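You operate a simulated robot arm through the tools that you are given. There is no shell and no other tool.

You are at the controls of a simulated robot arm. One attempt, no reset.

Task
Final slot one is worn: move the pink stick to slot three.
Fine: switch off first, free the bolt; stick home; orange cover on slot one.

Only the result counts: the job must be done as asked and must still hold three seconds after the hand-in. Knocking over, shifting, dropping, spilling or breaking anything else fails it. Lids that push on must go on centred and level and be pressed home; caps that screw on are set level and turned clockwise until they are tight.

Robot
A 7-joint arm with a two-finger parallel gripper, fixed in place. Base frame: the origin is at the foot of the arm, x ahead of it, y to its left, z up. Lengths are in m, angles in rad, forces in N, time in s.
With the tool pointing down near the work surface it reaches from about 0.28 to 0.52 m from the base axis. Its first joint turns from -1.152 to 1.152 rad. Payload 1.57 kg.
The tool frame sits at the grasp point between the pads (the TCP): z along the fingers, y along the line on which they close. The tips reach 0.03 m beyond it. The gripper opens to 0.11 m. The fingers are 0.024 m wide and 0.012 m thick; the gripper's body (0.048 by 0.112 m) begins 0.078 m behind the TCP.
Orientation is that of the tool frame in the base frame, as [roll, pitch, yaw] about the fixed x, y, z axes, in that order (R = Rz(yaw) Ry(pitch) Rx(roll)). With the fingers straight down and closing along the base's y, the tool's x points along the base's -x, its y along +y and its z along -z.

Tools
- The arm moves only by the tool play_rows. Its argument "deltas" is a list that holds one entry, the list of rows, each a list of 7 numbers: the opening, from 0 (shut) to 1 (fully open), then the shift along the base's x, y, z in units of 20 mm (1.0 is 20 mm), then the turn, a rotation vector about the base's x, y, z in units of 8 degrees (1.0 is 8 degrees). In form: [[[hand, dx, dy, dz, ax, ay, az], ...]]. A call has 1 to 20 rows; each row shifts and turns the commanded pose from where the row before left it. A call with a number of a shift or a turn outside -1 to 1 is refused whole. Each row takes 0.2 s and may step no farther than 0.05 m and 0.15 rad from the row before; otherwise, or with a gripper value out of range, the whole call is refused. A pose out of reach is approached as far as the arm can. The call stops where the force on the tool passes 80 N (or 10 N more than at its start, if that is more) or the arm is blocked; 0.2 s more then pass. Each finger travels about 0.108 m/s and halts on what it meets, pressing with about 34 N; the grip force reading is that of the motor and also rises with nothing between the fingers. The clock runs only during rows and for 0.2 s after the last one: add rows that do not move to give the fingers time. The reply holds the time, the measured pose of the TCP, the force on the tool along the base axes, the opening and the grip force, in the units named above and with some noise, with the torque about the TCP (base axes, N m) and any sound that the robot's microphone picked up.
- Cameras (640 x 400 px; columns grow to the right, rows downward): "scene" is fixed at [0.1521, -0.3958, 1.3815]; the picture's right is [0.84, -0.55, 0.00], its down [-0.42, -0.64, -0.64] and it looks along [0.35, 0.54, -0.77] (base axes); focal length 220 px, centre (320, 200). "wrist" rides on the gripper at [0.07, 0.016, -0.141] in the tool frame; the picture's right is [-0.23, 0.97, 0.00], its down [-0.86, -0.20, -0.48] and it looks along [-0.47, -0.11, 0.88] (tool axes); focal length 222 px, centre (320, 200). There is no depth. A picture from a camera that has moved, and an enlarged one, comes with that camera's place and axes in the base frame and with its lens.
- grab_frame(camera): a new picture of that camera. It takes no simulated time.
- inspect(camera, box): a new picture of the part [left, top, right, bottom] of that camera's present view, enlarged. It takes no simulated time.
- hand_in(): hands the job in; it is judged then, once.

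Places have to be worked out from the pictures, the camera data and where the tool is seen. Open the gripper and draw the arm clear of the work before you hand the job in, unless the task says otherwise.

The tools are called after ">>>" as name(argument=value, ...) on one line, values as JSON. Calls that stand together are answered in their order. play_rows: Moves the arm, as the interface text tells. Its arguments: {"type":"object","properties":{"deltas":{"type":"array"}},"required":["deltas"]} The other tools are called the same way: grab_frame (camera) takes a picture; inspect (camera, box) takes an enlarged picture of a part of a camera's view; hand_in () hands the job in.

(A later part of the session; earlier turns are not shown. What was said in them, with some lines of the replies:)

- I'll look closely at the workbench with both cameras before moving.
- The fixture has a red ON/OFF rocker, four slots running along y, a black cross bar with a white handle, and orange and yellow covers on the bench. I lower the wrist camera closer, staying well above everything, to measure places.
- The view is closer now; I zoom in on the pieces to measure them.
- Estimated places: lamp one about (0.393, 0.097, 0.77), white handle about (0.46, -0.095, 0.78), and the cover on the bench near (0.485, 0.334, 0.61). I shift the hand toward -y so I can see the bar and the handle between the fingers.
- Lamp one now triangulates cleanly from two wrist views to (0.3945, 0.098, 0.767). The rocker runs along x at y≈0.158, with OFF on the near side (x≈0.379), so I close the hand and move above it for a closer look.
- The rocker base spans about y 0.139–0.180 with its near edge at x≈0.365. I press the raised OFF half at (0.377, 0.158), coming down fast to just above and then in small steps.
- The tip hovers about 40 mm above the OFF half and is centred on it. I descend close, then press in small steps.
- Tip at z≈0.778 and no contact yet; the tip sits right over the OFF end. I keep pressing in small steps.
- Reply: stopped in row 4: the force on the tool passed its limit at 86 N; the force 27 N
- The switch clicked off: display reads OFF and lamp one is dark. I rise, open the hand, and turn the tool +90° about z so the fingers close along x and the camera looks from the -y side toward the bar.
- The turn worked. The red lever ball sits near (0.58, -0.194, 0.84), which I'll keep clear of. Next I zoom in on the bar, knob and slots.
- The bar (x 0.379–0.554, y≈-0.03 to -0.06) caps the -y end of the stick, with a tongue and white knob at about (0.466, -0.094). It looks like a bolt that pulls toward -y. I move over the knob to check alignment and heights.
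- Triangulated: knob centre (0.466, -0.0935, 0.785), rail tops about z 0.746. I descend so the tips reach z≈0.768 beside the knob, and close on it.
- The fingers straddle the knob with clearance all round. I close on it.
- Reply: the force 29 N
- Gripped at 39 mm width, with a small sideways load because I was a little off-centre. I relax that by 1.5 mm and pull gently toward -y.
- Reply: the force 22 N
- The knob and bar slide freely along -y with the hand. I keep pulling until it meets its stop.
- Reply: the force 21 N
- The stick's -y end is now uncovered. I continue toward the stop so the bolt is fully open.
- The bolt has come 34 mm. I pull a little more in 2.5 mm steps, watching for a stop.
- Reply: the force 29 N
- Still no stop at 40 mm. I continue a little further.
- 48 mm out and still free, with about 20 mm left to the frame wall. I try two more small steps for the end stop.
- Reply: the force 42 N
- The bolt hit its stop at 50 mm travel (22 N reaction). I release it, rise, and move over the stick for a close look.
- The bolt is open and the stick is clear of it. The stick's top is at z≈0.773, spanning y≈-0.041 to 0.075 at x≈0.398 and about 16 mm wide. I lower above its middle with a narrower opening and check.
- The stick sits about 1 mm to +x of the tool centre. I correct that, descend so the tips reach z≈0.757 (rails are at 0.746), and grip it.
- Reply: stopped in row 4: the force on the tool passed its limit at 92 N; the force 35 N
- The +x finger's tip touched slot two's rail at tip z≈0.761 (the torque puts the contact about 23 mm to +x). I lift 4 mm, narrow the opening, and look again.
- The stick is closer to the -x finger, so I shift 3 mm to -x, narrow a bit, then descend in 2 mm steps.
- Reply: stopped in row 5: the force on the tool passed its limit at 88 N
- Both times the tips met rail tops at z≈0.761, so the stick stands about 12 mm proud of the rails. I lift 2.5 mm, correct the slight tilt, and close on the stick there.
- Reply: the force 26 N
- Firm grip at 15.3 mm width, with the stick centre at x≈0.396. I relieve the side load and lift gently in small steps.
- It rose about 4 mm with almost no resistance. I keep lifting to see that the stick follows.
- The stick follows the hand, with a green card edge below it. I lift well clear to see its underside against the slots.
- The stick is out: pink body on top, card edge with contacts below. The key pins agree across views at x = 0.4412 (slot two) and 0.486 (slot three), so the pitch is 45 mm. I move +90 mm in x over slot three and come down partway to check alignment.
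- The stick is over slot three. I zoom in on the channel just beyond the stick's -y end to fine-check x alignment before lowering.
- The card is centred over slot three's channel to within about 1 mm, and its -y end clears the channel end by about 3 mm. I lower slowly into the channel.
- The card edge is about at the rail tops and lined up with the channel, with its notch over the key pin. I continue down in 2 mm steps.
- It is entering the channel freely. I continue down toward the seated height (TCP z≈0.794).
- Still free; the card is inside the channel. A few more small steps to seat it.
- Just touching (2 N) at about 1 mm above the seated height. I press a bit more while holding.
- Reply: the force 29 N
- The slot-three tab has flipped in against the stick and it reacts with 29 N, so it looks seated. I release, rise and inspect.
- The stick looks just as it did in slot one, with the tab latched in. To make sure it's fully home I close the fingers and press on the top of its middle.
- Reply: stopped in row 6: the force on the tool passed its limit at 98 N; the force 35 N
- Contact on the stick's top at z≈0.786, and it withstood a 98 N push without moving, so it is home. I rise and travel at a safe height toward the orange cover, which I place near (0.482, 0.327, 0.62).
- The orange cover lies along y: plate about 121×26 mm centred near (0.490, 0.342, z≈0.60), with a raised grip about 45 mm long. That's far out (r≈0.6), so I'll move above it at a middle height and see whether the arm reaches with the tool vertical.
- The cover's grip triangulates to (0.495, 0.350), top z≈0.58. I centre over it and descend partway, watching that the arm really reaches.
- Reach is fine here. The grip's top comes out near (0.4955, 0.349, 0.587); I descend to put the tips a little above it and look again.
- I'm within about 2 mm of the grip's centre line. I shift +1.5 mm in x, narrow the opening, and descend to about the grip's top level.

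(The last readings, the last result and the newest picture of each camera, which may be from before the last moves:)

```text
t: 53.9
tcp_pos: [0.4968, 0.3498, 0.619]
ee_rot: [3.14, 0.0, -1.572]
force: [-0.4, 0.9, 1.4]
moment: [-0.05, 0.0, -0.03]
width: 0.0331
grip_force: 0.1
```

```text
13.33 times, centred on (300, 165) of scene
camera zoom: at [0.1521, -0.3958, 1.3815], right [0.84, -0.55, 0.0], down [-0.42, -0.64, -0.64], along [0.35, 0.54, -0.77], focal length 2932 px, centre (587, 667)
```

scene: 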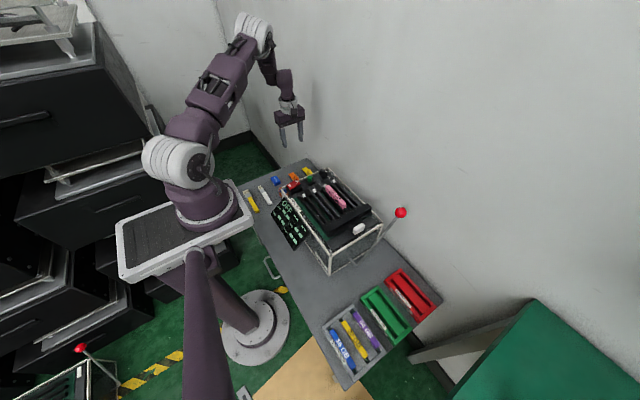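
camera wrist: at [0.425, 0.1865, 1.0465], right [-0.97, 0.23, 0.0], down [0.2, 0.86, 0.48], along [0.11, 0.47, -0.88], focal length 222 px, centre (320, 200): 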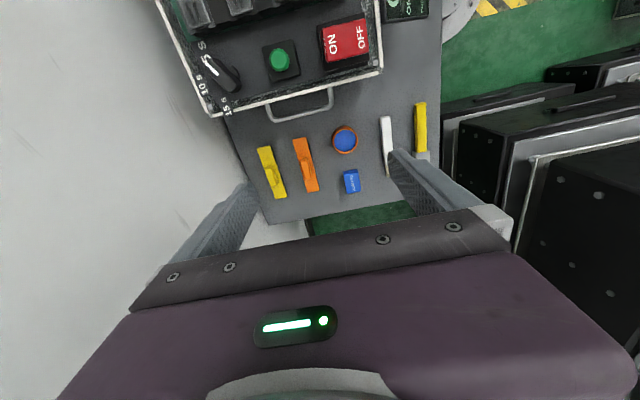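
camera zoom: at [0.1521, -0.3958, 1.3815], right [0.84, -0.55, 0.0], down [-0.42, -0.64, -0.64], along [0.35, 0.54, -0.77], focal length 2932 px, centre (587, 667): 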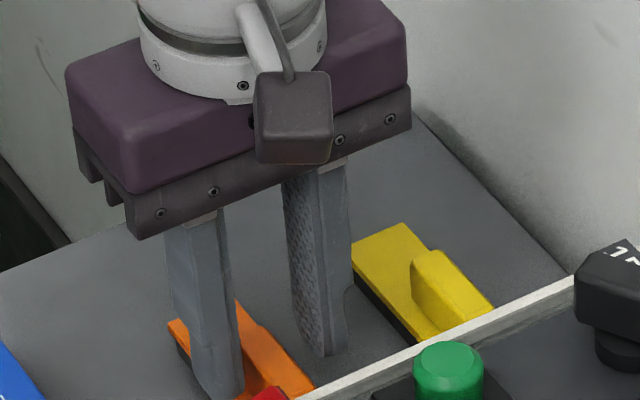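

The fingers straddle the grip. I go down another 6 mm and close; the width will tell whether I hold the grip (about 16 mm) or the plate (about 26 mm).

>>> play_rows(deltas=[[[0.3, 0.02, 0.05, -0.15, 0, 0, 0], [0.3, 0, 0, -0.15, 0, 0, 0], [0.2, 0, 0, 0, 0, 0, 0], [0.1, 0, 0, 0, 0, 0, 0], [0.05, 0, 0, 0, 0, 0, 0], [0.05, 0, 0, 0, 0, 0, 0]]])

>>> inspect(camera="wrist", box=[240, 100, 400, 200])

>>> inspect(camera="scene", box=[280, 150, 320, 180])

```text
t: 55.3
tcp_pos: [0.4961, 0.3513, 0.6137]
ee_rot: [3.141, 0.0, -1.573]
force: [-0.6, 0.5, 1.6]
moment: [-0.04, 0.02, 0.03]
width: 0.0146
grip_force: 30.6
```

```text
4.00 times, centred on (320, 150) of wrist
camera zoom: at [0.481, 0.2832, 0.7554], right [-0.97, 0.23, 0.0], down [0.2, 0.86, 0.48], along [0.11, 0.47, -0.88], focal length 888 px, centre (320, 400)
```

zoom: 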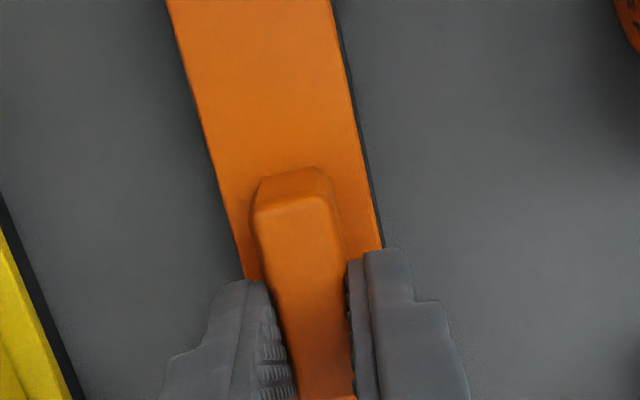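

```text
13.33 times, centred on (300, 165) of scene
camera zoom: at [0.152, -0.3958, 1.3814], right [0.84, -0.55, 0.0], down [-0.42, -0.64, -0.64], along [0.35, 0.54, -0.77], focal length 2932 px, centre (587, 667)
```

zoom: 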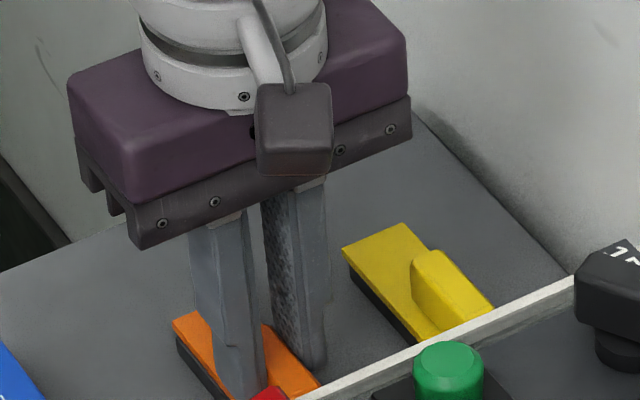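

I hold the grip at 14.6 mm width. I lift a little to check that the cover comes up level.

>>> play_rows(deltas=[[[0.05, 0, 0, 0.15, 0, 0, 0], [0.05, 0, 0, 0.5, 0, 0, 0], [0.05, 0, 0, 0.8, 0, 0, 0], [0.05, 0, 0, 0, 0, 0, 0]]])

>>> inspect(camera="wrist", box=[240, 60, 400, 200])

>>> inspect(camera="scene", box=[270, 140, 330, 185])

```text
t: 56.3
tcp_pos: [0.4976, 0.3516, 0.6414]
ee_rot: [3.14, -0.001, -1.572]
force: [0.2, 0.7, 0.0]
moment: [-0.05, 0.01, 0.01]
width: 0.0146
grip_force: 30.6
```

```text
2.86 times, centred on (320, 130) of wrist
camera zoom: at [0.4816, 0.2833, 0.7842], right [-0.97, 0.23, 0.0], down [0.2, 0.86, 0.48], along [0.11, 0.46, -0.88], focal length 635 px, centre (320, 400)
```

zoom: 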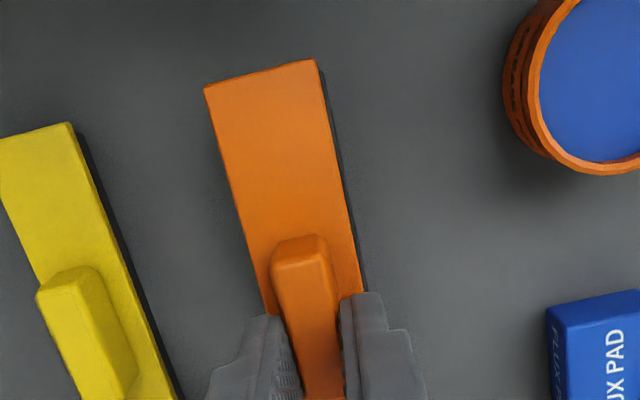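

```text
8.89 times, centred on (300, 162) of scene
camera zoom: at [0.1521, -0.3958, 1.3815], right [0.84, -0.55, 0.0], down [-0.42, -0.64, -0.64], along [0.35, 0.54, -0.77], focal length 1954 px, centre (498, 533)
```

zoom: 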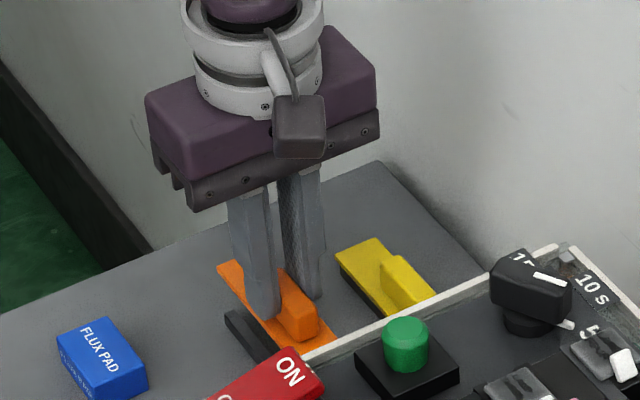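

The cover lifted cleanly off its black holder. I raise it straight up to a safe travel height and check its underside and levelness.

>>> play_rows(deltas=[[[0.05, 0, 0, 1, 0, 0, 0], [0.05, 0, 0, 1, 0, 0, 0], [0.05, 0, 0, 1, 0, 0, 0], [0.05, 0, 0, 1, 0, 0, 0], [0.05, 0, 0, 1, 0, 0, 0], [0.05, 0, 0, 1, 0, 0, 0], [0.05, 0, 0, 1, 0, 0, 0], [0.05, 0, 0, 1, 0, 0, 0], [0.05, 0, 0, 1, 0, 0, 0], [0.05, 0, 0, 1, 0, 0, 0], [0.05, 0, 0, 1, 0, 0, 0], [0.05, 0, 0, 1, 0, 0, 0], [0.05, 0, 0, 1, 0, 0, 0], [0.05, 0, 0, 0, 0, 0, 0]]])

>>> inspect(camera="wrist", box=[240, 60, 400, 200])

>>> inspect(camera="scene", box=[260, 90, 340, 150])

>>> inspect(camera="scene", box=[280, 160, 380, 230])

```text
t: 59.3
tcp_pos: [0.4972, 0.3511, 0.9025]
ee_rot: [3.14, -0.001, -1.573]
force: [1.1, 0.9, -0.1]
moment: [0.0, 0.03, 0.01]
width: 0.0145
grip_force: 30.5
```

```text
2.86 times, centred on (320, 130) of wrist
camera zoom: at [0.4809, 0.2832, 1.0441], right [-0.97, 0.23, 0.0], down [0.2, 0.86, 0.48], along [0.11, 0.47, -0.88], focal length 635 px, centre (320, 400)
```

zoom: 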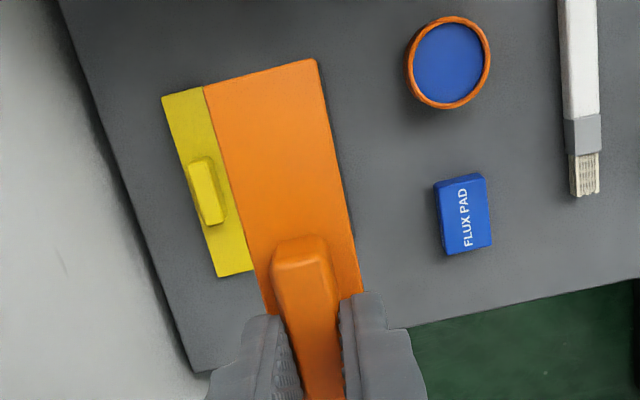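

```text
6.67 times, centred on (300, 120) of scene
camera zoom: at [0.1521, -0.3958, 1.3815], right [0.84, -0.55, 0.0], down [-0.42, -0.64, -0.64], along [0.35, 0.54, -0.77], focal length 1466 px, centre (453, 733)
```

zoom: 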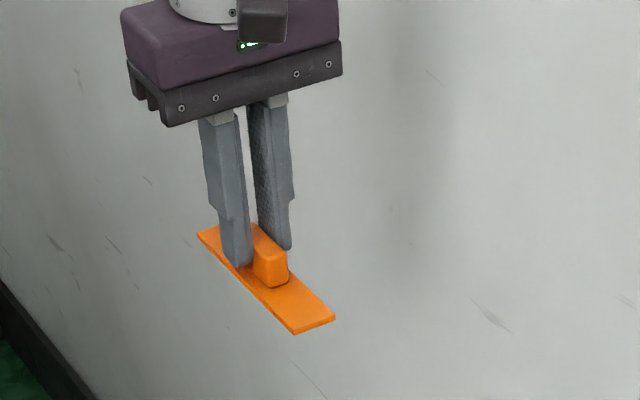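

```text
5.71 times, centred on (330, 195) of scene
camera zoom: at [0.1521, -0.3958, 1.3815], right [0.84, -0.55, 0.0], down [-0.42, -0.64, -0.64], along [0.35, 0.54, -0.77], focal length 1256 px, centre (263, 229)
```

zoom: 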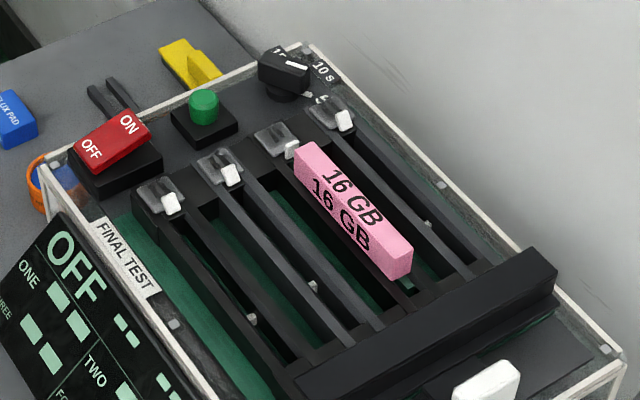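

The cover is a thin level plate with its grip knob, and its holder stayed in place. I judge the cover's centre to be about 5 mm to -y of the TCP and slot one's centre at (0.396, 0.0125), so I carry it to TCP (0.396, 0.0175) at the same height.

>>> play_rows(deltas=[[[0.05, -0.2755, -0.93, 0, 0, 0, 0], [0.05, -0.2755, -0.93, 0, 0, 0, 0], [0.05, -0.2755, -0.93, 0, 0, 0, 0], [0.05, -0.2755, -0.93, 0, 0, 0, 0], [0.05, -0.2755, -0.93, 0, 0, 0, 0], [0.05, -0.2755, -0.93, 0, 0, 0, 0], [0.05, -0.2755, -0.93, 0, 0, 0, 0], [0.05, -0.2755, -0.93, 0, 0, 0, 0], [0.05, -0.2755, -0.93, 0, 0, 0, 0], [0.05, -0.2755, -0.93, 0, 0, 0, 0], [0.05, -0.2755, -0.93, 0, 0, 0, 0], [0.05, -0.2755, -0.93, 0, 0, 0, 0], [0.05, -0.2755, -0.93, 0, 0, 0, 0], [0.05, -0.2755, -0.93, 0, 0, 0, 0], [0.05, -0.2755, -0.93, 0, 0, 0, 0], [0.05, -0.2755, -0.93, 0, 0, 0, 0], [0.05, -0.2755, -0.93, 0, 0, 0, 0], [0.05, -0.2755, -0.93, 0, 0, 0, 0], [0.05, 0, 0, 0, 0, 0, 0], [0.05, 0, 0, 0, 0, 0, 0]]])

>>> grab_frame(camera="wrist")

>>> inspect(camera="wrist", box=[220, 60, 420, 200])

>>> inspect(camera="scene", box=[280, 150, 380, 230])

```text
t: 63.5
tcp_pos: [0.3984, 0.016, 0.9011]
ee_rot: [-3.141, -0.002, -1.573]
force: [-0.1, 0.2, -0.1]
moment: [0.04, -0.03, -0.01]
width: 0.0148
grip_force: 30.6
```

```text
taken
camera wrist: at [0.3823, -0.0516, 1.0443], right [-0.97, 0.23, 0.0], down [0.2, 0.86, 0.48], along [0.11, 0.47, -0.88], focal length 222 px, centre (320, 200)
```

wrist: 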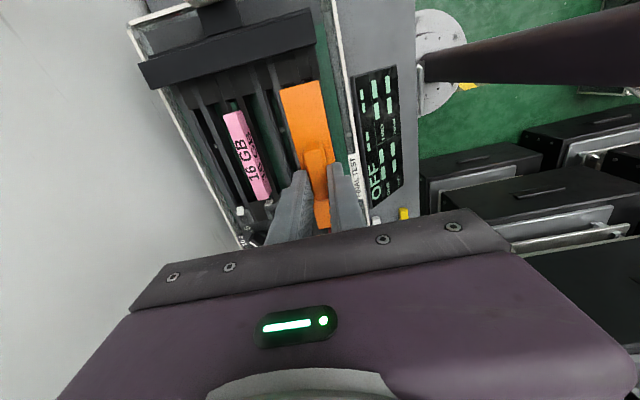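

```text
2.86 times, centred on (320, 130) of wrist
camera zoom: at [0.3823, -0.0516, 1.0443], right [-0.97, 0.23, 0.0], down [0.2, 0.86, 0.48], along [0.11, 0.47, -0.88], focal length 635 px, centre (320, 400)
```

zoom: 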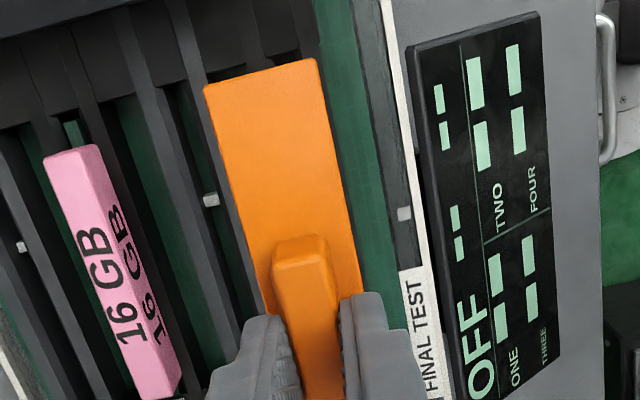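

```text
5.00 times, centred on (330, 190) of scene
camera zoom: at [0.1521, -0.3958, 1.3815], right [0.84, -0.55, 0.0], down [-0.42, -0.64, -0.64], along [0.35, 0.54, -0.77], focal length 1099 px, centre (270, 250)
```

zoom: 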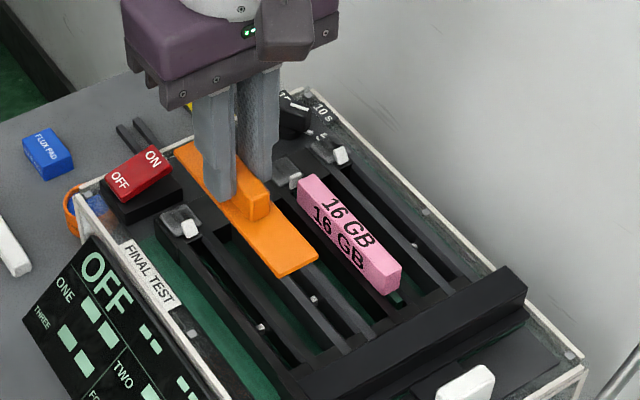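

Averaging the readings, the true TCP x is about 0.398, while slot one is at 0.3962. I correct by -1.8 mm in x and +1 mm in y, then descend to just above the rails for a check.

>>> play_rows(deltas=[[[0.05, -0.09, 0.05, -0.8, 0, 0, 0], [0.05, 0, 0, -1, 0, 0, 0], [0.05, 0, 0, -1, 0, 0, 0], [0.05, 0, 0, -1, 0, 0, 0], [0.05, 0, 0, -0.3, 0, 0, 0], [0.05, 0, 0, 0, 0, 0, 0]]])

>>> inspect(camera="wrist", box=[220, 50, 420, 190])

>>> inspect(camera="scene", box=[290, 170, 360, 220])

```text
t: 64.9
tcp_pos: [0.3979, 0.0166, 0.8193]
ee_rot: [-3.141, 0.001, -1.572]
force: [-0.2, -0.9, -0.5]
moment: [-0.02, 0.0, 0.0]
width: 0.0144
grip_force: 30.4
```

```text
2.86 times, centred on (320, 120) of wrist
camera zoom: at [0.381, -0.0505, 0.9617], right [-0.97, 0.23, 0.0], down [0.2, 0.86, 0.48], along [0.11, 0.47, -0.88], focal length 635 px, centre (320, 429)
```

zoom: 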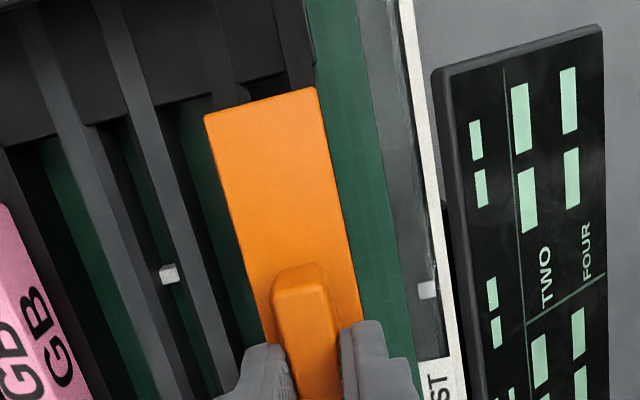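

```text
8.00 times, centred on (325, 195) of scene
camera zoom: at [0.1521, -0.3958, 1.3815], right [0.84, -0.55, 0.0], down [-0.42, -0.64, -0.64], along [0.35, 0.54, -0.77], focal length 1759 px, centre (280, 240)
```

zoom: 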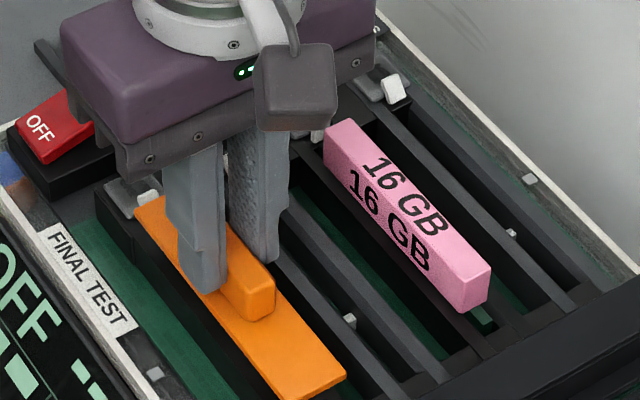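

I zoom in on the plate's -y end against slot one's rails to check centring.

>>> inspect(camera="wrist", box=[260, 40, 360, 110])

>>> inspect(camera="scene", box=[295, 185, 345, 220])

```text
5.71 times, centred on (310, 75) of wrist
camera zoom: at [0.381, -0.0505, 0.9617], right [-0.97, 0.23, 0.0], down [0.2, 0.86, 0.48], along [0.11, 0.47, -0.88], focal length 1269 px, centre (377, 914)
```

zoom: 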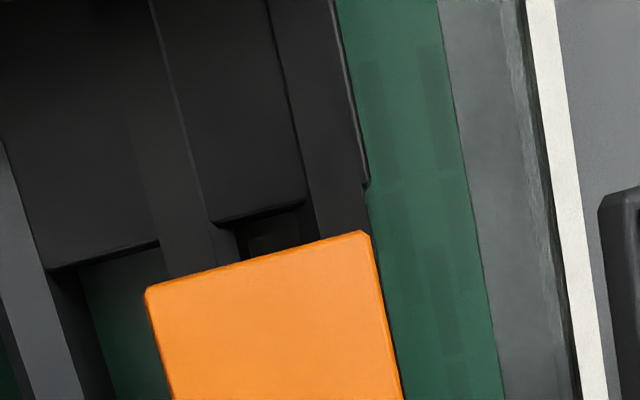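

```text
11.43 times, centred on (320, 202) of scene
camera zoom: at [0.1521, -0.3958, 1.3815], right [0.84, -0.55, 0.0], down [-0.42, -0.64, -0.64], along [0.35, 0.54, -0.77], focal length 2513 px, centre (320, 171)
```

zoom: 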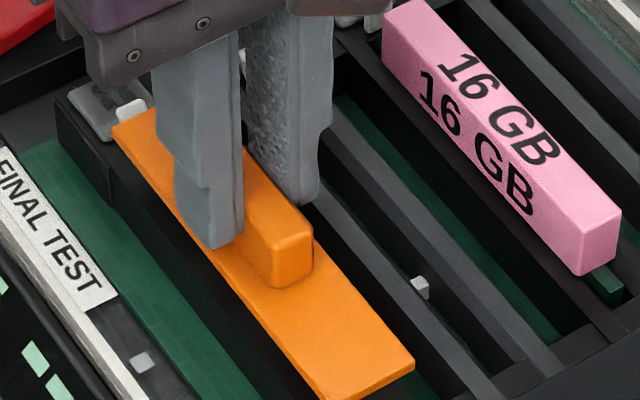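

The plate's centre line matches slot one's channel (both x≈0.3966), and its ends are about evenly spaced in y. I lower it gently.

>>> play_rows(deltas=[[[0.05, 0, 0.02, -0.3, 0, 0, 0], [0.05, 0, 0, -0.3, 0, 0, 0], [0.05, 0, 0, -0.15, 0, 0, 0], [0.05, 0, 0, -0.1, 0, 0, 0], [0.05, 0, 0, 0, 0, 0, 0]]])

>>> inspect(camera="scene", box=[295, 185, 345, 220])

>>> inspect(camera="wrist", box=[260, 40, 360, 110])

```text
t: 66.1
tcp_pos: [0.3956, 0.0178, 0.8028]
ee_rot: [-3.141, -0.003, -1.571]
force: [-1.3, -1.1, 28.1]
moment: [0.0, 0.05, 0.03]
width: 0.0146
grip_force: 30.4
```

```text
11.43 times, centred on (320, 202) of scene
camera zoom: at [0.1517, -0.3958, 1.3815], right [0.84, -0.55, 0.0], down [-0.42, -0.64, -0.64], along [0.35, 0.54, -0.77], focal length 2513 px, centre (320, 171)
```

zoom: 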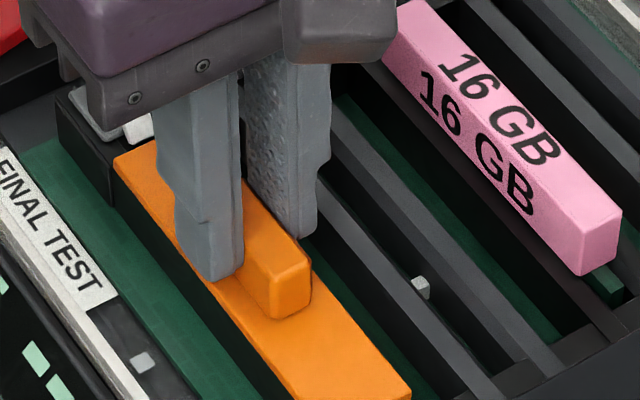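

```text
5.71 times, centred on (310, 75) of wrist
camera zoom: at [0.3802, -0.05, 0.9455], right [-0.97, 0.23, 0.0], down [0.2, 0.86, 0.48], along [0.11, 0.46, -0.88], focal length 1269 px, centre (377, 914)
```

zoom: 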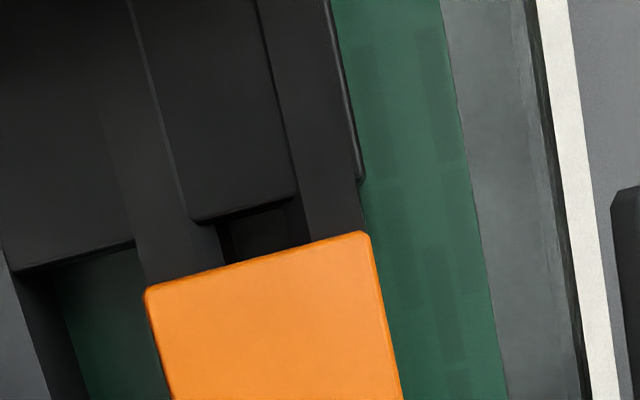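

Contact with 28 N at TCP z 0.803. I open the fingers just enough, rise, and inspect how the cover sits before pressing it home.

>>> play_rows(deltas=[[[0.12, 0, 0, 0.04, 0, 0, 0], [0.22, 0, 0, 0, 0, 0, 0], [0.22, 0, 0, 0, 0, 0, 0], [0.22, 0, 0, 0.3, 0, 0, 0], [0.22, 0, 0, 1, 0, 0, 0], [0.22, 0, 0, 1, 0, 0, 0], [0.22, 0, 0, 1, 0, 0, 0], [0.22, 0, 0, 0, 0, 0, 0]]])

>>> inspect(camera="scene", box=[285, 170, 355, 225])

>>> inspect(camera="wrist", box=[240, 50, 400, 200])

```text
t: 67.9
tcp_pos: [0.3953, 0.0188, 0.8686]
ee_rot: [3.14, -0.001, -1.572]
force: [-0.4, 0.6, 0.6]
moment: [0.01, 0.01, -0.02]
width: 0.0241
grip_force: 0.1
```

```text
7.27 times, centred on (320, 198) of scene
camera zoom: at [0.1521, -0.3958, 1.3815], right [0.84, -0.55, 0.0], down [-0.42, -0.64, -0.64], along [0.35, 0.54, -0.77], focal length 1599 px, centre (320, 218)
```

zoom: 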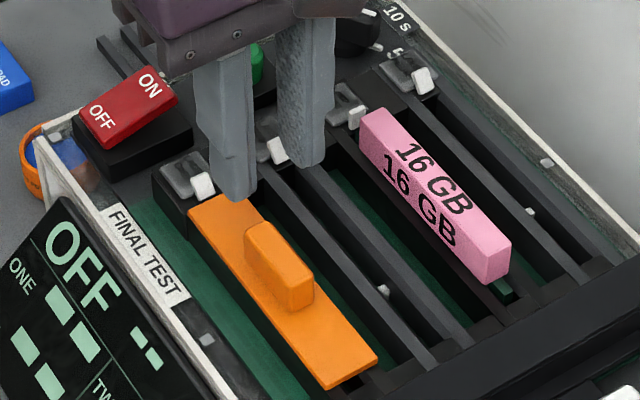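

```text
2.67 times, centred on (320, 125) of wrist
camera zoom: at [0.3798, -0.0496, 1.0118], right [-0.97, 0.23, 0.0], down [0.2, 0.86, 0.48], along [0.11, 0.47, -0.88], focal length 592 px, centre (320, 400)
```

zoom: 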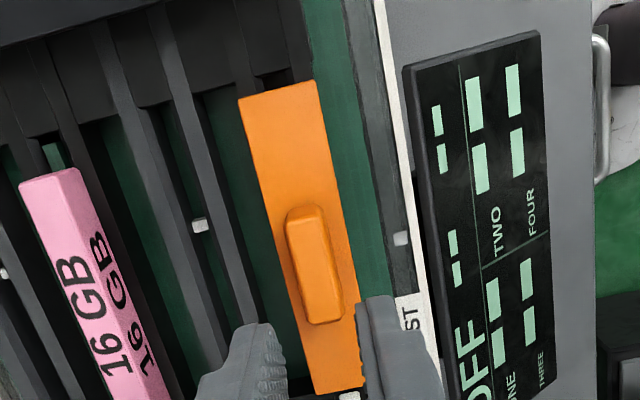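

The cover looks flat and level on slot one. I zoom in to check its squareness and centring before pressing.

>>> inspect(camera="wrist", box=[270, 70, 390, 200])

>>> inspect(camera="scene", box=[300, 185, 340, 225])

```text
3.08 times, centred on (330, 135) of wrist
camera zoom: at [0.3798, -0.0496, 1.0118], right [-0.97, 0.23, 0.0], down [0.2, 0.86, 0.48], along [0.11, 0.47, -0.88], focal length 684 px, centre (289, 400)
```

zoom: 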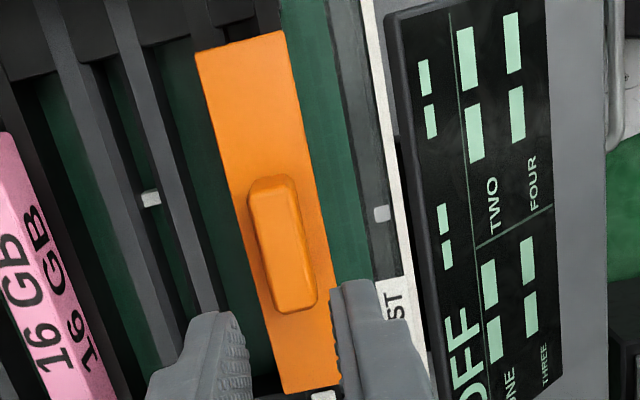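

```text
10.00 times, centred on (320, 205) of scene
camera zoom: at [0.1521, -0.3958, 1.3815], right [0.84, -0.55, 0.0], down [-0.42, -0.64, -0.64], along [0.35, 0.54, -0.77], focal length 2199 px, centre (320, 150)
```

zoom: 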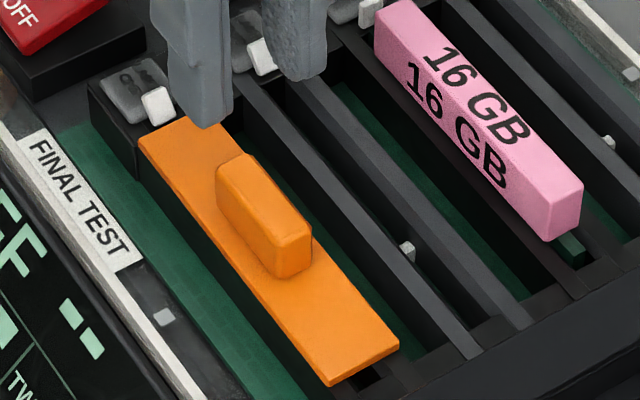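

The cover is parallel to the rails with small even gaps at both ends. I close the fingers and press on the middle of its grip (y≈0.0135) in small steps.

>>> play_rows(deltas=[[[0, 0, -0.18, 0, 0, 0, 0], [0, 0, 0, -0.6, 0, 0, 0], [0, 0, 0, -0.9, 0, 0, 0], [0, 0, 0, -0.6, 0, 0, 0], [0, 0, 0, -0.1, 0, 0, 0], [0, 0, 0, -0.08, 0, 0, 0], [0, 0, 0, -0.08, 0, 0, 0], [0, 0, 0, -0.08, 0, 0, 0], [0, 0, 0, -0.08, 0, 0, 0], [0, 0, 0, -0.08, 0, 0, 0]]])

>>> inspect(camera="scene", box=[300, 185, 340, 225])

```text
t: 70.1
tcp_pos: [0.3956, 0.0139, 0.8181]
ee_rot: [-3.139, 0.002, -1.57]
force: [-1.8, 2.3, 28.9]
moment: [0.08, 0.07, 0.01]
width: 0.0002
grip_force: 21.1
```

```text
10.00 times, centred on (320, 205) of scene
camera zoom: at [0.1517, -0.3958, 1.3815], right [0.84, -0.55, 0.0], down [-0.42, -0.64, -0.64], along [0.35, 0.54, -0.77], focal length 2199 px, centre (320, 150)
```

zoom: 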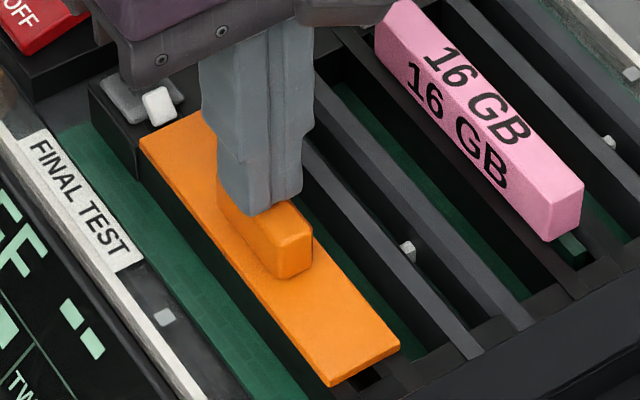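

Contact at tip z≈0.788 with 29 N. I press on a few more millimetres of command to reach about 70 N.

>>> play_rows(deltas=[[[0, 0, 0, -0.05, 0, 0, 0], [0, 0, 0, -0.05, 0, 0, 0], [0, 0, 0, -0.05, 0, 0, 0], [0, 0, 0, 0, 0, 0, 0]]])

>>> inspect(camera="scene", box=[300, 185, 340, 225])

```text
t: 70.6
tcp_pos: [0.3965, 0.0143, 0.8178]
ee_rot: [-3.138, 0.0, -1.571]
force: [-6.3, 2.6, 36.1]
moment: [0.12, 0.2, 0.01]
width: 0.0
grip_force: 21.5
stopped in row 2: the force on the tool passed its limit at 88 N (the readings are from after the stop); the commanded pose is now the measured one
```

```text
10.00 times, centred on (320, 205) of scene
camera zoom: at [0.1515, -0.3958, 1.3815], right [0.84, -0.55, 0.0], down [-0.42, -0.64, -0.64], along [0.35, 0.54, -0.77], focal length 2199 px, centre (320, 150)
```

zoom: 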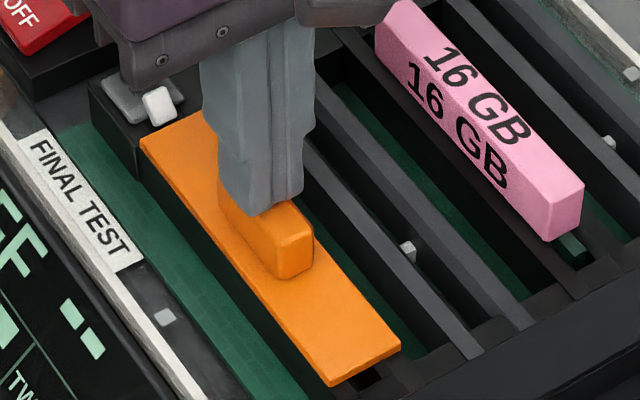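

It held 88 N without moving, so it is bottomed. I rise and take two separated views to verify the plate sits down on the rails and level.

>>> play_rows(deltas=[[[0, 0, 0, 0.4, 0, 0, 0], [0, 0, 0, 1, 0, 0, 0], [0, 0, 0, 1, 0, 0, 0], [0, 0, -0.5, 1, 0, 0, 0], [0, 0, -1, 0, 0, 0, 0], [0, 0, -1, 0, 0, 0, 0], [0, 0, -1, 0, 0, 0, 0], [0, 0, 0, 0, 0, 0, 0]]])

>>> inspect(camera="wrist", box=[240, 100, 400, 220])

>>> grab_frame(camera="wrist")

>>> inspect(camera="scene", box=[285, 165, 365, 225])

```text
t: 72.4
tcp_pos: [0.3973, -0.0567, 0.8855]
ee_rot: [-3.139, 0.0, -1.572]
force: [1.0, 0.1, 0.5]
moment: [-0.01, 0.0, -0.07]
width: 0.0
grip_force: 21.6
```

```text
3.33 times, centred on (320, 160) of wrist
camera zoom: at [0.3808, -0.1237, 1.0273], right [-0.97, 0.23, 0.0], down [0.2, 0.86, 0.48], along [0.11, 0.47, -0.88], focal length 740 px, centre (320, 333)
```

zoom: 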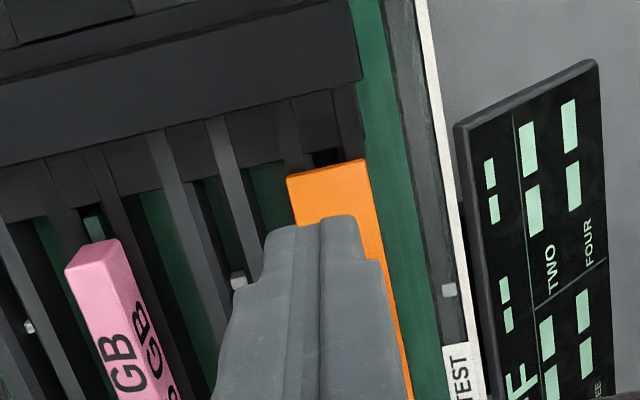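

```text
taken
camera wrist: at [0.3808, -0.1237, 1.0273], right [-0.97, 0.23, 0.0], down [0.2, 0.86, 0.48], along [0.11, 0.47, -0.88], focal length 222 px, centre (320, 200)
```

wrist: 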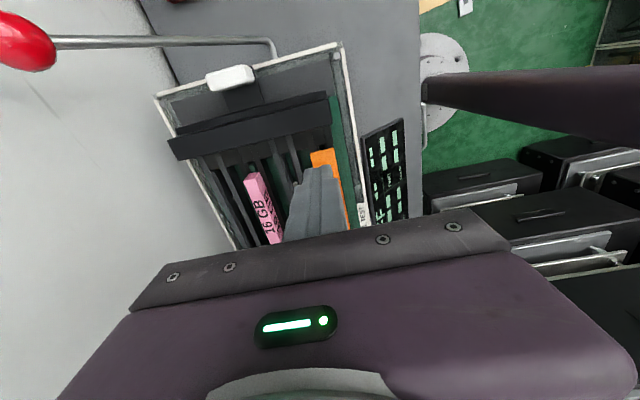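

```text
6.67 times, centred on (325, 195) of scene
camera zoom: at [0.1521, -0.3958, 1.3815], right [0.84, -0.55, 0.0], down [-0.42, -0.64, -0.64], along [0.35, 0.54, -0.77], focal length 1466 px, centre (287, 233)
```

zoom: 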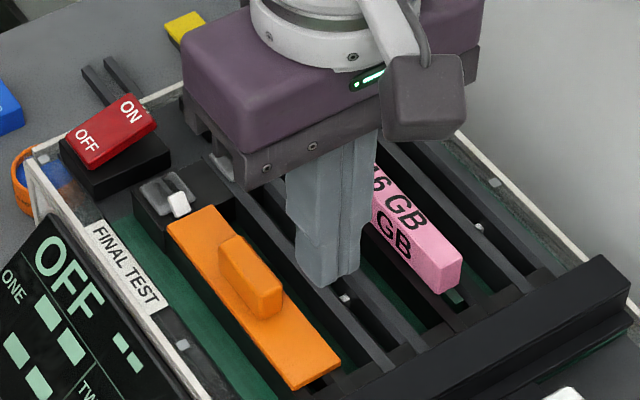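

The plate's -y end triangulates to z≈0.7655, i.e. flat on the rails (0.761 plus plate thickness). I move toward +y to view the other end too, and the stick's latch.

>>> play_rows(deltas=[[[0, 0.3, 1, 0, 0, 0, 0], [0, 0.3, 1, 0, 0, 0, 0], [0, 0.3, 1, 0, 0, 0, 0], [0, 0.3, 1, 0, 0, 0, 0], [0, 0.3, 1, 0, 0, 0, 0], [0, 0.3, 1, 0, 0, 0, 0], [0, 0, 1, 0, 0, 0, 0], [0, 0, 0.3, 0, 0, 0, 0], [0, 0, 0, 0, 0, 0, 0]]])

>>> inspect(camera="wrist", box=[240, 60, 400, 180])

>>> inspect(camera="wrist", box=[300, 100, 370, 160])

>>> inspect(camera="scene", box=[285, 165, 365, 225])

```text
t: 74.4
tcp_pos: [0.4319, 0.0903, 0.884]
ee_rot: [-3.14, 0.0, -1.575]
force: [-0.7, 0.1, 0.2]
moment: [0.0, -0.01, 0.0]
width: 0.0
grip_force: 21.7
```

```text
3.33 times, centred on (320, 120) of wrist
camera zoom: at [0.416, 0.0226, 1.0274], right [-0.97, 0.23, 0.0], down [0.2, 0.86, 0.48], along [0.11, 0.47, -0.88], focal length 740 px, centre (320, 467)
```

zoom: 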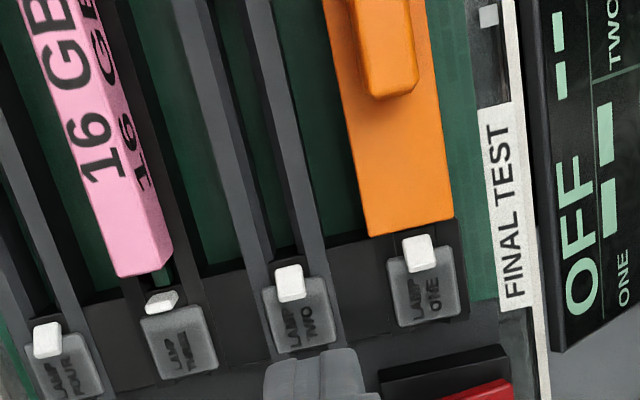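

```text
6.67 times, centred on (335, 130) of wrist
camera zoom: at [0.416, 0.0226, 1.0274], right [-0.97, 0.23, 0.0], down [0.2, 0.86, 0.48], along [0.11, 0.47, -0.88], focal length 1481 px, centre (220, 667)
```

zoom: 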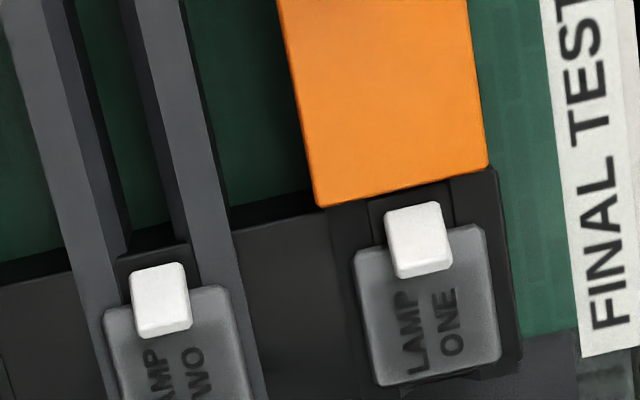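

```text
6.67 times, centred on (325, 195) of scene
camera zoom: at [0.1521, -0.3958, 1.3815], right [0.84, -0.55, 0.0], down [-0.42, -0.64, -0.64], along [0.35, 0.54, -0.77], focal length 1466 px, centre (287, 233)
```

zoom: 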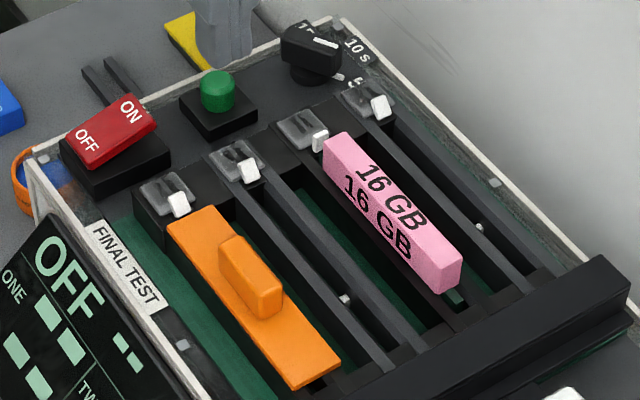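

Both ends of the plate are at rail height (0.7655 and 0.7685), so the cover is level. The slot spans y -0.055 to 0.080 and the cover -0.049 to 0.078, so it sits about 2 mm too far to +y. I'll re-grip its knob and nudge it -2 mm.

>>> play_rows(deltas=[[[0.3, -0.4, -0.9, 0, 0, 0, 0], [0.3, -0.7, -0.9, 0, 0, 0, 0], [0.3, -0.7, -0.95, 0, 0, 0, 0], [0.3, 0, -0.95, 0, 0, 0, 0], [0.3, 0, -0.09, -0.9, 0, 0, 0], [0.3, 0, 0, -0.9, 0, 0, 0], [0.3, 0, 0, -0.9, 0, 0, 0], [0.3, 0, 0, 0, 0, 0, 0]]])

>>> inspect(camera="wrist", box=[240, 80, 400, 200])

>>> inspect(camera="scene", box=[295, 180, 345, 220])

```text
t: 76.2
tcp_pos: [0.3971, 0.0142, 0.8318]
ee_rot: [-3.14, 0.0, -1.573]
force: [-0.2, -0.4, 0.4]
moment: [-0.01, 0.01, -0.01]
width: 0.0328
grip_force: 0.0
```

```text
3.33 times, centred on (320, 140) of wrist
camera zoom: at [0.3808, -0.0534, 0.9733], right [-0.97, 0.23, 0.0], down [0.2, 0.86, 0.48], along [0.11, 0.47, -0.88], focal length 740 px, centre (320, 400)
```

zoom: 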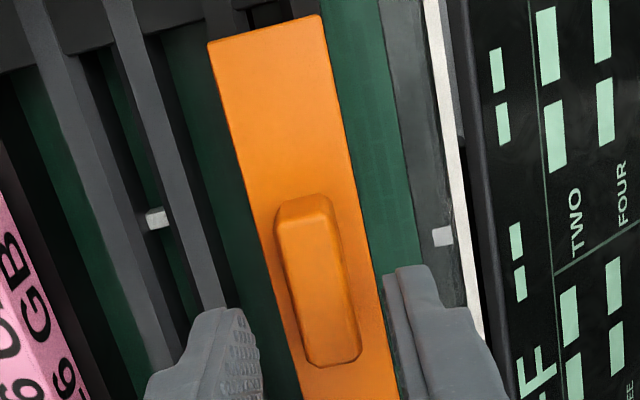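

```text
10.00 times, centred on (320, 200) of scene
camera zoom: at [0.1521, -0.3958, 1.3815], right [0.84, -0.55, 0.0], down [-0.42, -0.64, -0.64], along [0.35, 0.54, -0.77], focal length 2199 px, centre (320, 200)
```

zoom: 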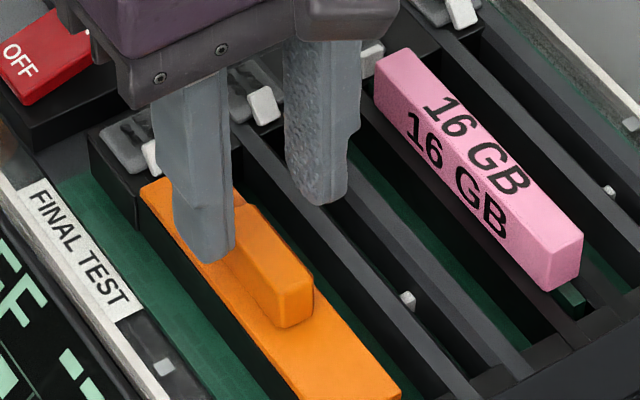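

The fingers straddle the knob. I descend to tip z≈0.776 and close on it.

>>> play_rows(deltas=[[[0.3, 0, 0, -0.7, 0, 0, 0], [0.28, 0, 0, -0.55, 0, 0, 0], [0.2, 0, 0, 0, 0, 0, 0], [0.1, 0, 0, 0, 0, 0, 0], [0.05, 0, 0, 0, 0, 0, 0], [0.05, 0, 0, 0, 0, 0, 0]]])

```text
t: 77.6
tcp_pos: [0.3982, 0.0145, 0.8069]
ee_rot: [-3.139, 0.001, -1.572]
force: [0.3, 0.3, 0.2]
moment: [0.02, 0.02, -0.01]
width: 0.0145
grip_force: 31.2
```

Gripped with no side load. I nudge it -2 mm in y.

>>> play_rows(deltas=[[[0.05, 0, -0.05, 0, 0, 0, 0], [0.05, 0, -0.05, 0, 0, 0, 0], [0.05, 0, 0, 0, 0, 0, 0]]])

>>> inspect(camera="wrist", box=[260, 50, 360, 120])

>>> inspect(camera="scene", box=[295, 180, 345, 220])

```text
t: 78.4
tcp_pos: [0.3969, 0.0115, 0.8072]
ee_rot: [-3.141, 0.0, -1.572]
force: [-0.1, -0.1, -0.2]
moment: [0.0, 0.0, 0.02]
width: 0.0144
grip_force: 30.7
```

```text
5.71 times, centred on (310, 85) of wrist
camera zoom: at [0.3806, -0.0556, 0.9487], right [-0.97, 0.23, 0.0], down [0.2, 0.86, 0.48], along [0.11, 0.47, -0.88], focal length 1269 px, centre (377, 857)
```

zoom: 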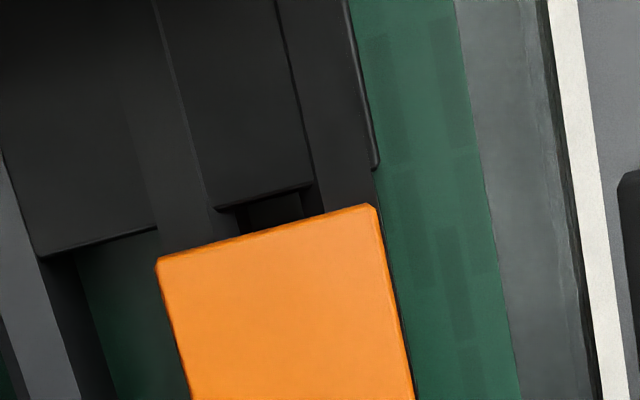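

```text
10.00 times, centred on (320, 200) of scene
camera zoom: at [0.1521, -0.3958, 1.3815], right [0.84, -0.55, 0.0], down [-0.42, -0.64, -0.64], along [0.35, 0.54, -0.77], focal length 2199 px, centre (320, 200)
```

zoom: 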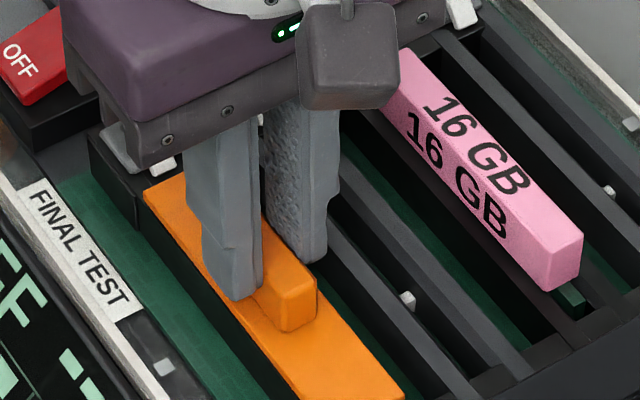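

The cover slid freely: end gaps are now about 4.3 and 3.9 mm, and its centre line is within 0.6 mm of the channel. I release, rise, close, and press it home once more.

>>> play_rows(deltas=[[[0.12, 0, 0, 0, 0, 0, 0], [0.24, 0, 0, 0, 0, 0, 0], [0.24, 0, 0, 0, 0, 0, 0], [0.24, 0, 0, 0.8, 0, 0, 0], [0.24, 0, 0, 0.7, 0, 0, 0], [0, 0, 0, 0.3, 0, 0, 0], [0, 0, 0.03, 0, 0, 0, 0], [0, 0, 0, -0.6, 0, 0, 0], [0, 0, 0, -0.4, 0, 0, 0], [0, 0, 0, -0.08, 0, 0, 0], [0, 0, 0, -0.08, 0, 0, 0], [0, 0, 0, -0.08, 0, 0, 0], [0, 0, 0, -0.08, 0, 0, 0], [0, 0, 0, -0.05, 0, 0, 0], [0, 0, 0, 0, 0, 0, 0]]])

>>> inspect(camera="scene", box=[295, 180, 345, 220])

```text
t: 81.3
tcp_pos: [0.3973, 0.0135, 0.8185]
ee_rot: [-3.136, -0.001, -1.574]
force: [-6.8, 1.4, 36.9]
moment: [0.1, 0.18, 0.02]
width: 0.0
grip_force: 21.2
stopped in row 14: the force on the tool passed its limit at 91 N (the readings are from after the stop); the commanded pose is now the measured one
```

```text
10.00 times, centred on (320, 200) of scene
camera zoom: at [0.1515, -0.3958, 1.3815], right [0.84, -0.55, 0.0], down [-0.42, -0.64, -0.64], along [0.35, 0.54, -0.77], focal length 2199 px, centre (320, 200)
```

zoom: 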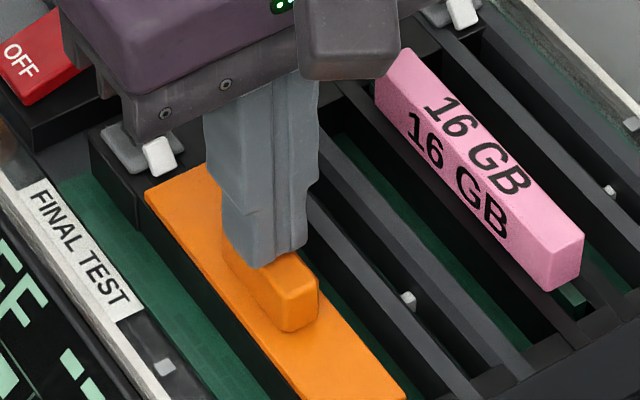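

The cover took 91 N firmly. I rise high above the work, open the gripper, and make a final check of everything.

>>> play_rows(deltas=[[[0, 0, 0, 0.4, 0, 0, 0], [0, 0, 0, 1, 0, 0, 0], [0, 0, 0, 1, 0, 0, 0], [0, 0, 0, 1, 0, 0, 0], [0.3, 0, 0, 1, 0, 0, 0], [0.6, 0, 0, 1, 0, 0, 0], [1, 0, 0, 1, 0, 0, 0], [1, 0, 0, 1, 0, 0, 0], [1, 0, 0, 1, 0, 0, 0], [1, 0, 0, 1, 0, 0, 0], [1, 0, 0, 1, 0, 0, 0], [1, 0, 0.5, 1, 0, 0, 0], [1, 0, 1, 0.5, 0, 0, 0], [1, 0, 1, 0, 0, 0, 0], [1, 0, 1, 0, 0, 0, 0], [1, 0, 1, 0, 0, 0, 0], [1, 0, 1, 0, 0, 0, 0], [1, 0, 0, 0, 0, 0, 0]]])

>>> grab_frame(camera="scene")

>>> inspect(camera="scene", box=[285, 165, 385, 235])

>>> inspect(camera="scene", box=[320, 175, 360, 210])

>>> grab_frame(camera="wrist")

```text
t: 85.1
tcp_pos: [0.3973, 0.1231, 1.0553]
ee_rot: [-3.135, -0.002, -1.572]
force: [1.0, -0.2, 0.4]
moment: [-0.03, 0.0, 0.0]
width: 0.11
grip_force: 0.0
```

```text
taken
```

scene: 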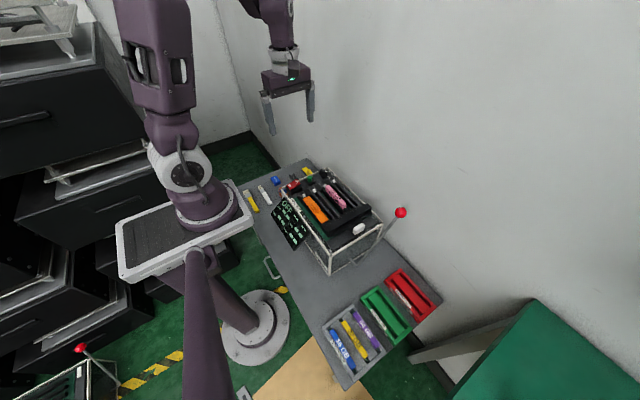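

```text
5.71 times, centred on (335, 200) of scene
camera zoom: at [0.1521, -0.3958, 1.3815], right [0.84, -0.55, 0.0], down [-0.42, -0.64, -0.64], along [0.35, 0.54, -0.77], focal length 1256 px, centre (234, 200)
```

zoom: 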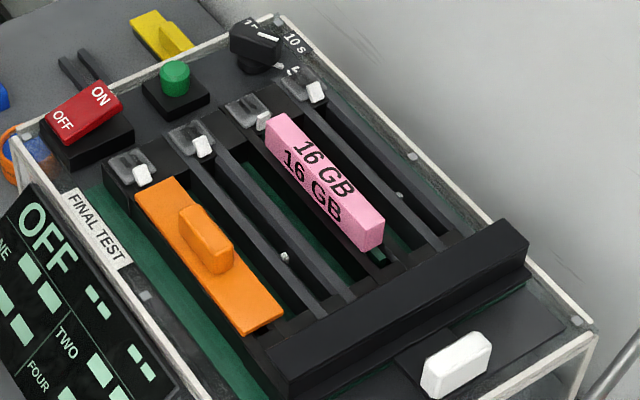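

```text
11.43 times, centred on (340, 192) of scene
camera zoom: at [0.1521, -0.3958, 1.3815], right [0.84, -0.55, 0.0], down [-0.42, -0.64, -0.64], along [0.35, 0.54, -0.77], focal length 2513 px, centre (91, 286)
```

zoom: 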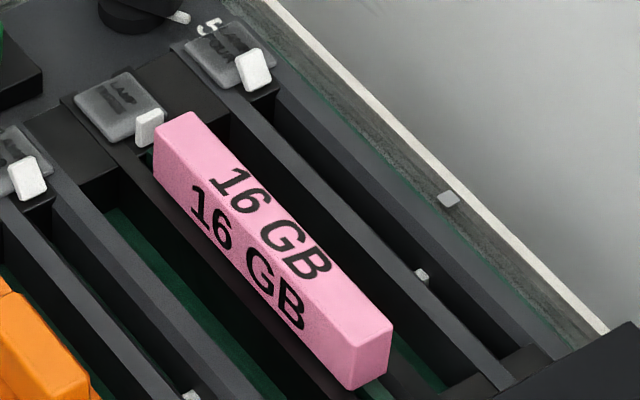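

```text
taken
camera wrist: at [0.3805, 0.056, 1.1978], right [-0.97, 0.23, -0.01], down [0.2, 0.86, 0.48], along [0.11, 0.46, -0.88], focal length 222 px, centre (320, 200)
```

wrist: 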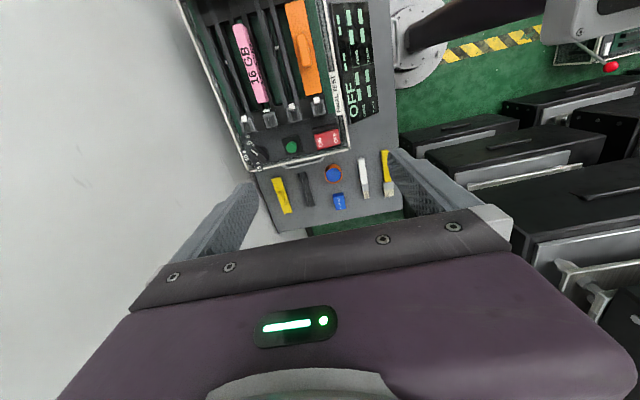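

Final check: the switch is OFF, the bolt is drawn back, the stick is latched in slot three, and the orange cover is level on slot one. Nothing else has been disturbed, and the arm is clear with the hand open, so I hand in.

>>> hand_in()

```text
The job is handed in.
```

I moved the pink stick to slot three and put the orange cover on slot one, then handed the job in. I haven't seen the verdict.

- **Switch:** I turned it off first. The display reads OFF and lamp one went dark.
- **Bolt:** I pulled it back by its white knob, about 50 mm to its stop, and left it open because you didn't ask for it to be closed again.
- **Stick:** It sits in slot three with the latch tab closed against it. It didn't move when I pressed on it with about 98 N.
- **Cover:** It lies level on slot one, centred to within about 1 mm by the camera measurements. It held firm at about 91 N.

While lining up to grip the stick, the fingertips briefly touched the slot rails twice, and each time the arm stopped itself at around 90 N. In the final pictures nothing else looks moved or damaged. The gripper is open and the arm is well above the work.
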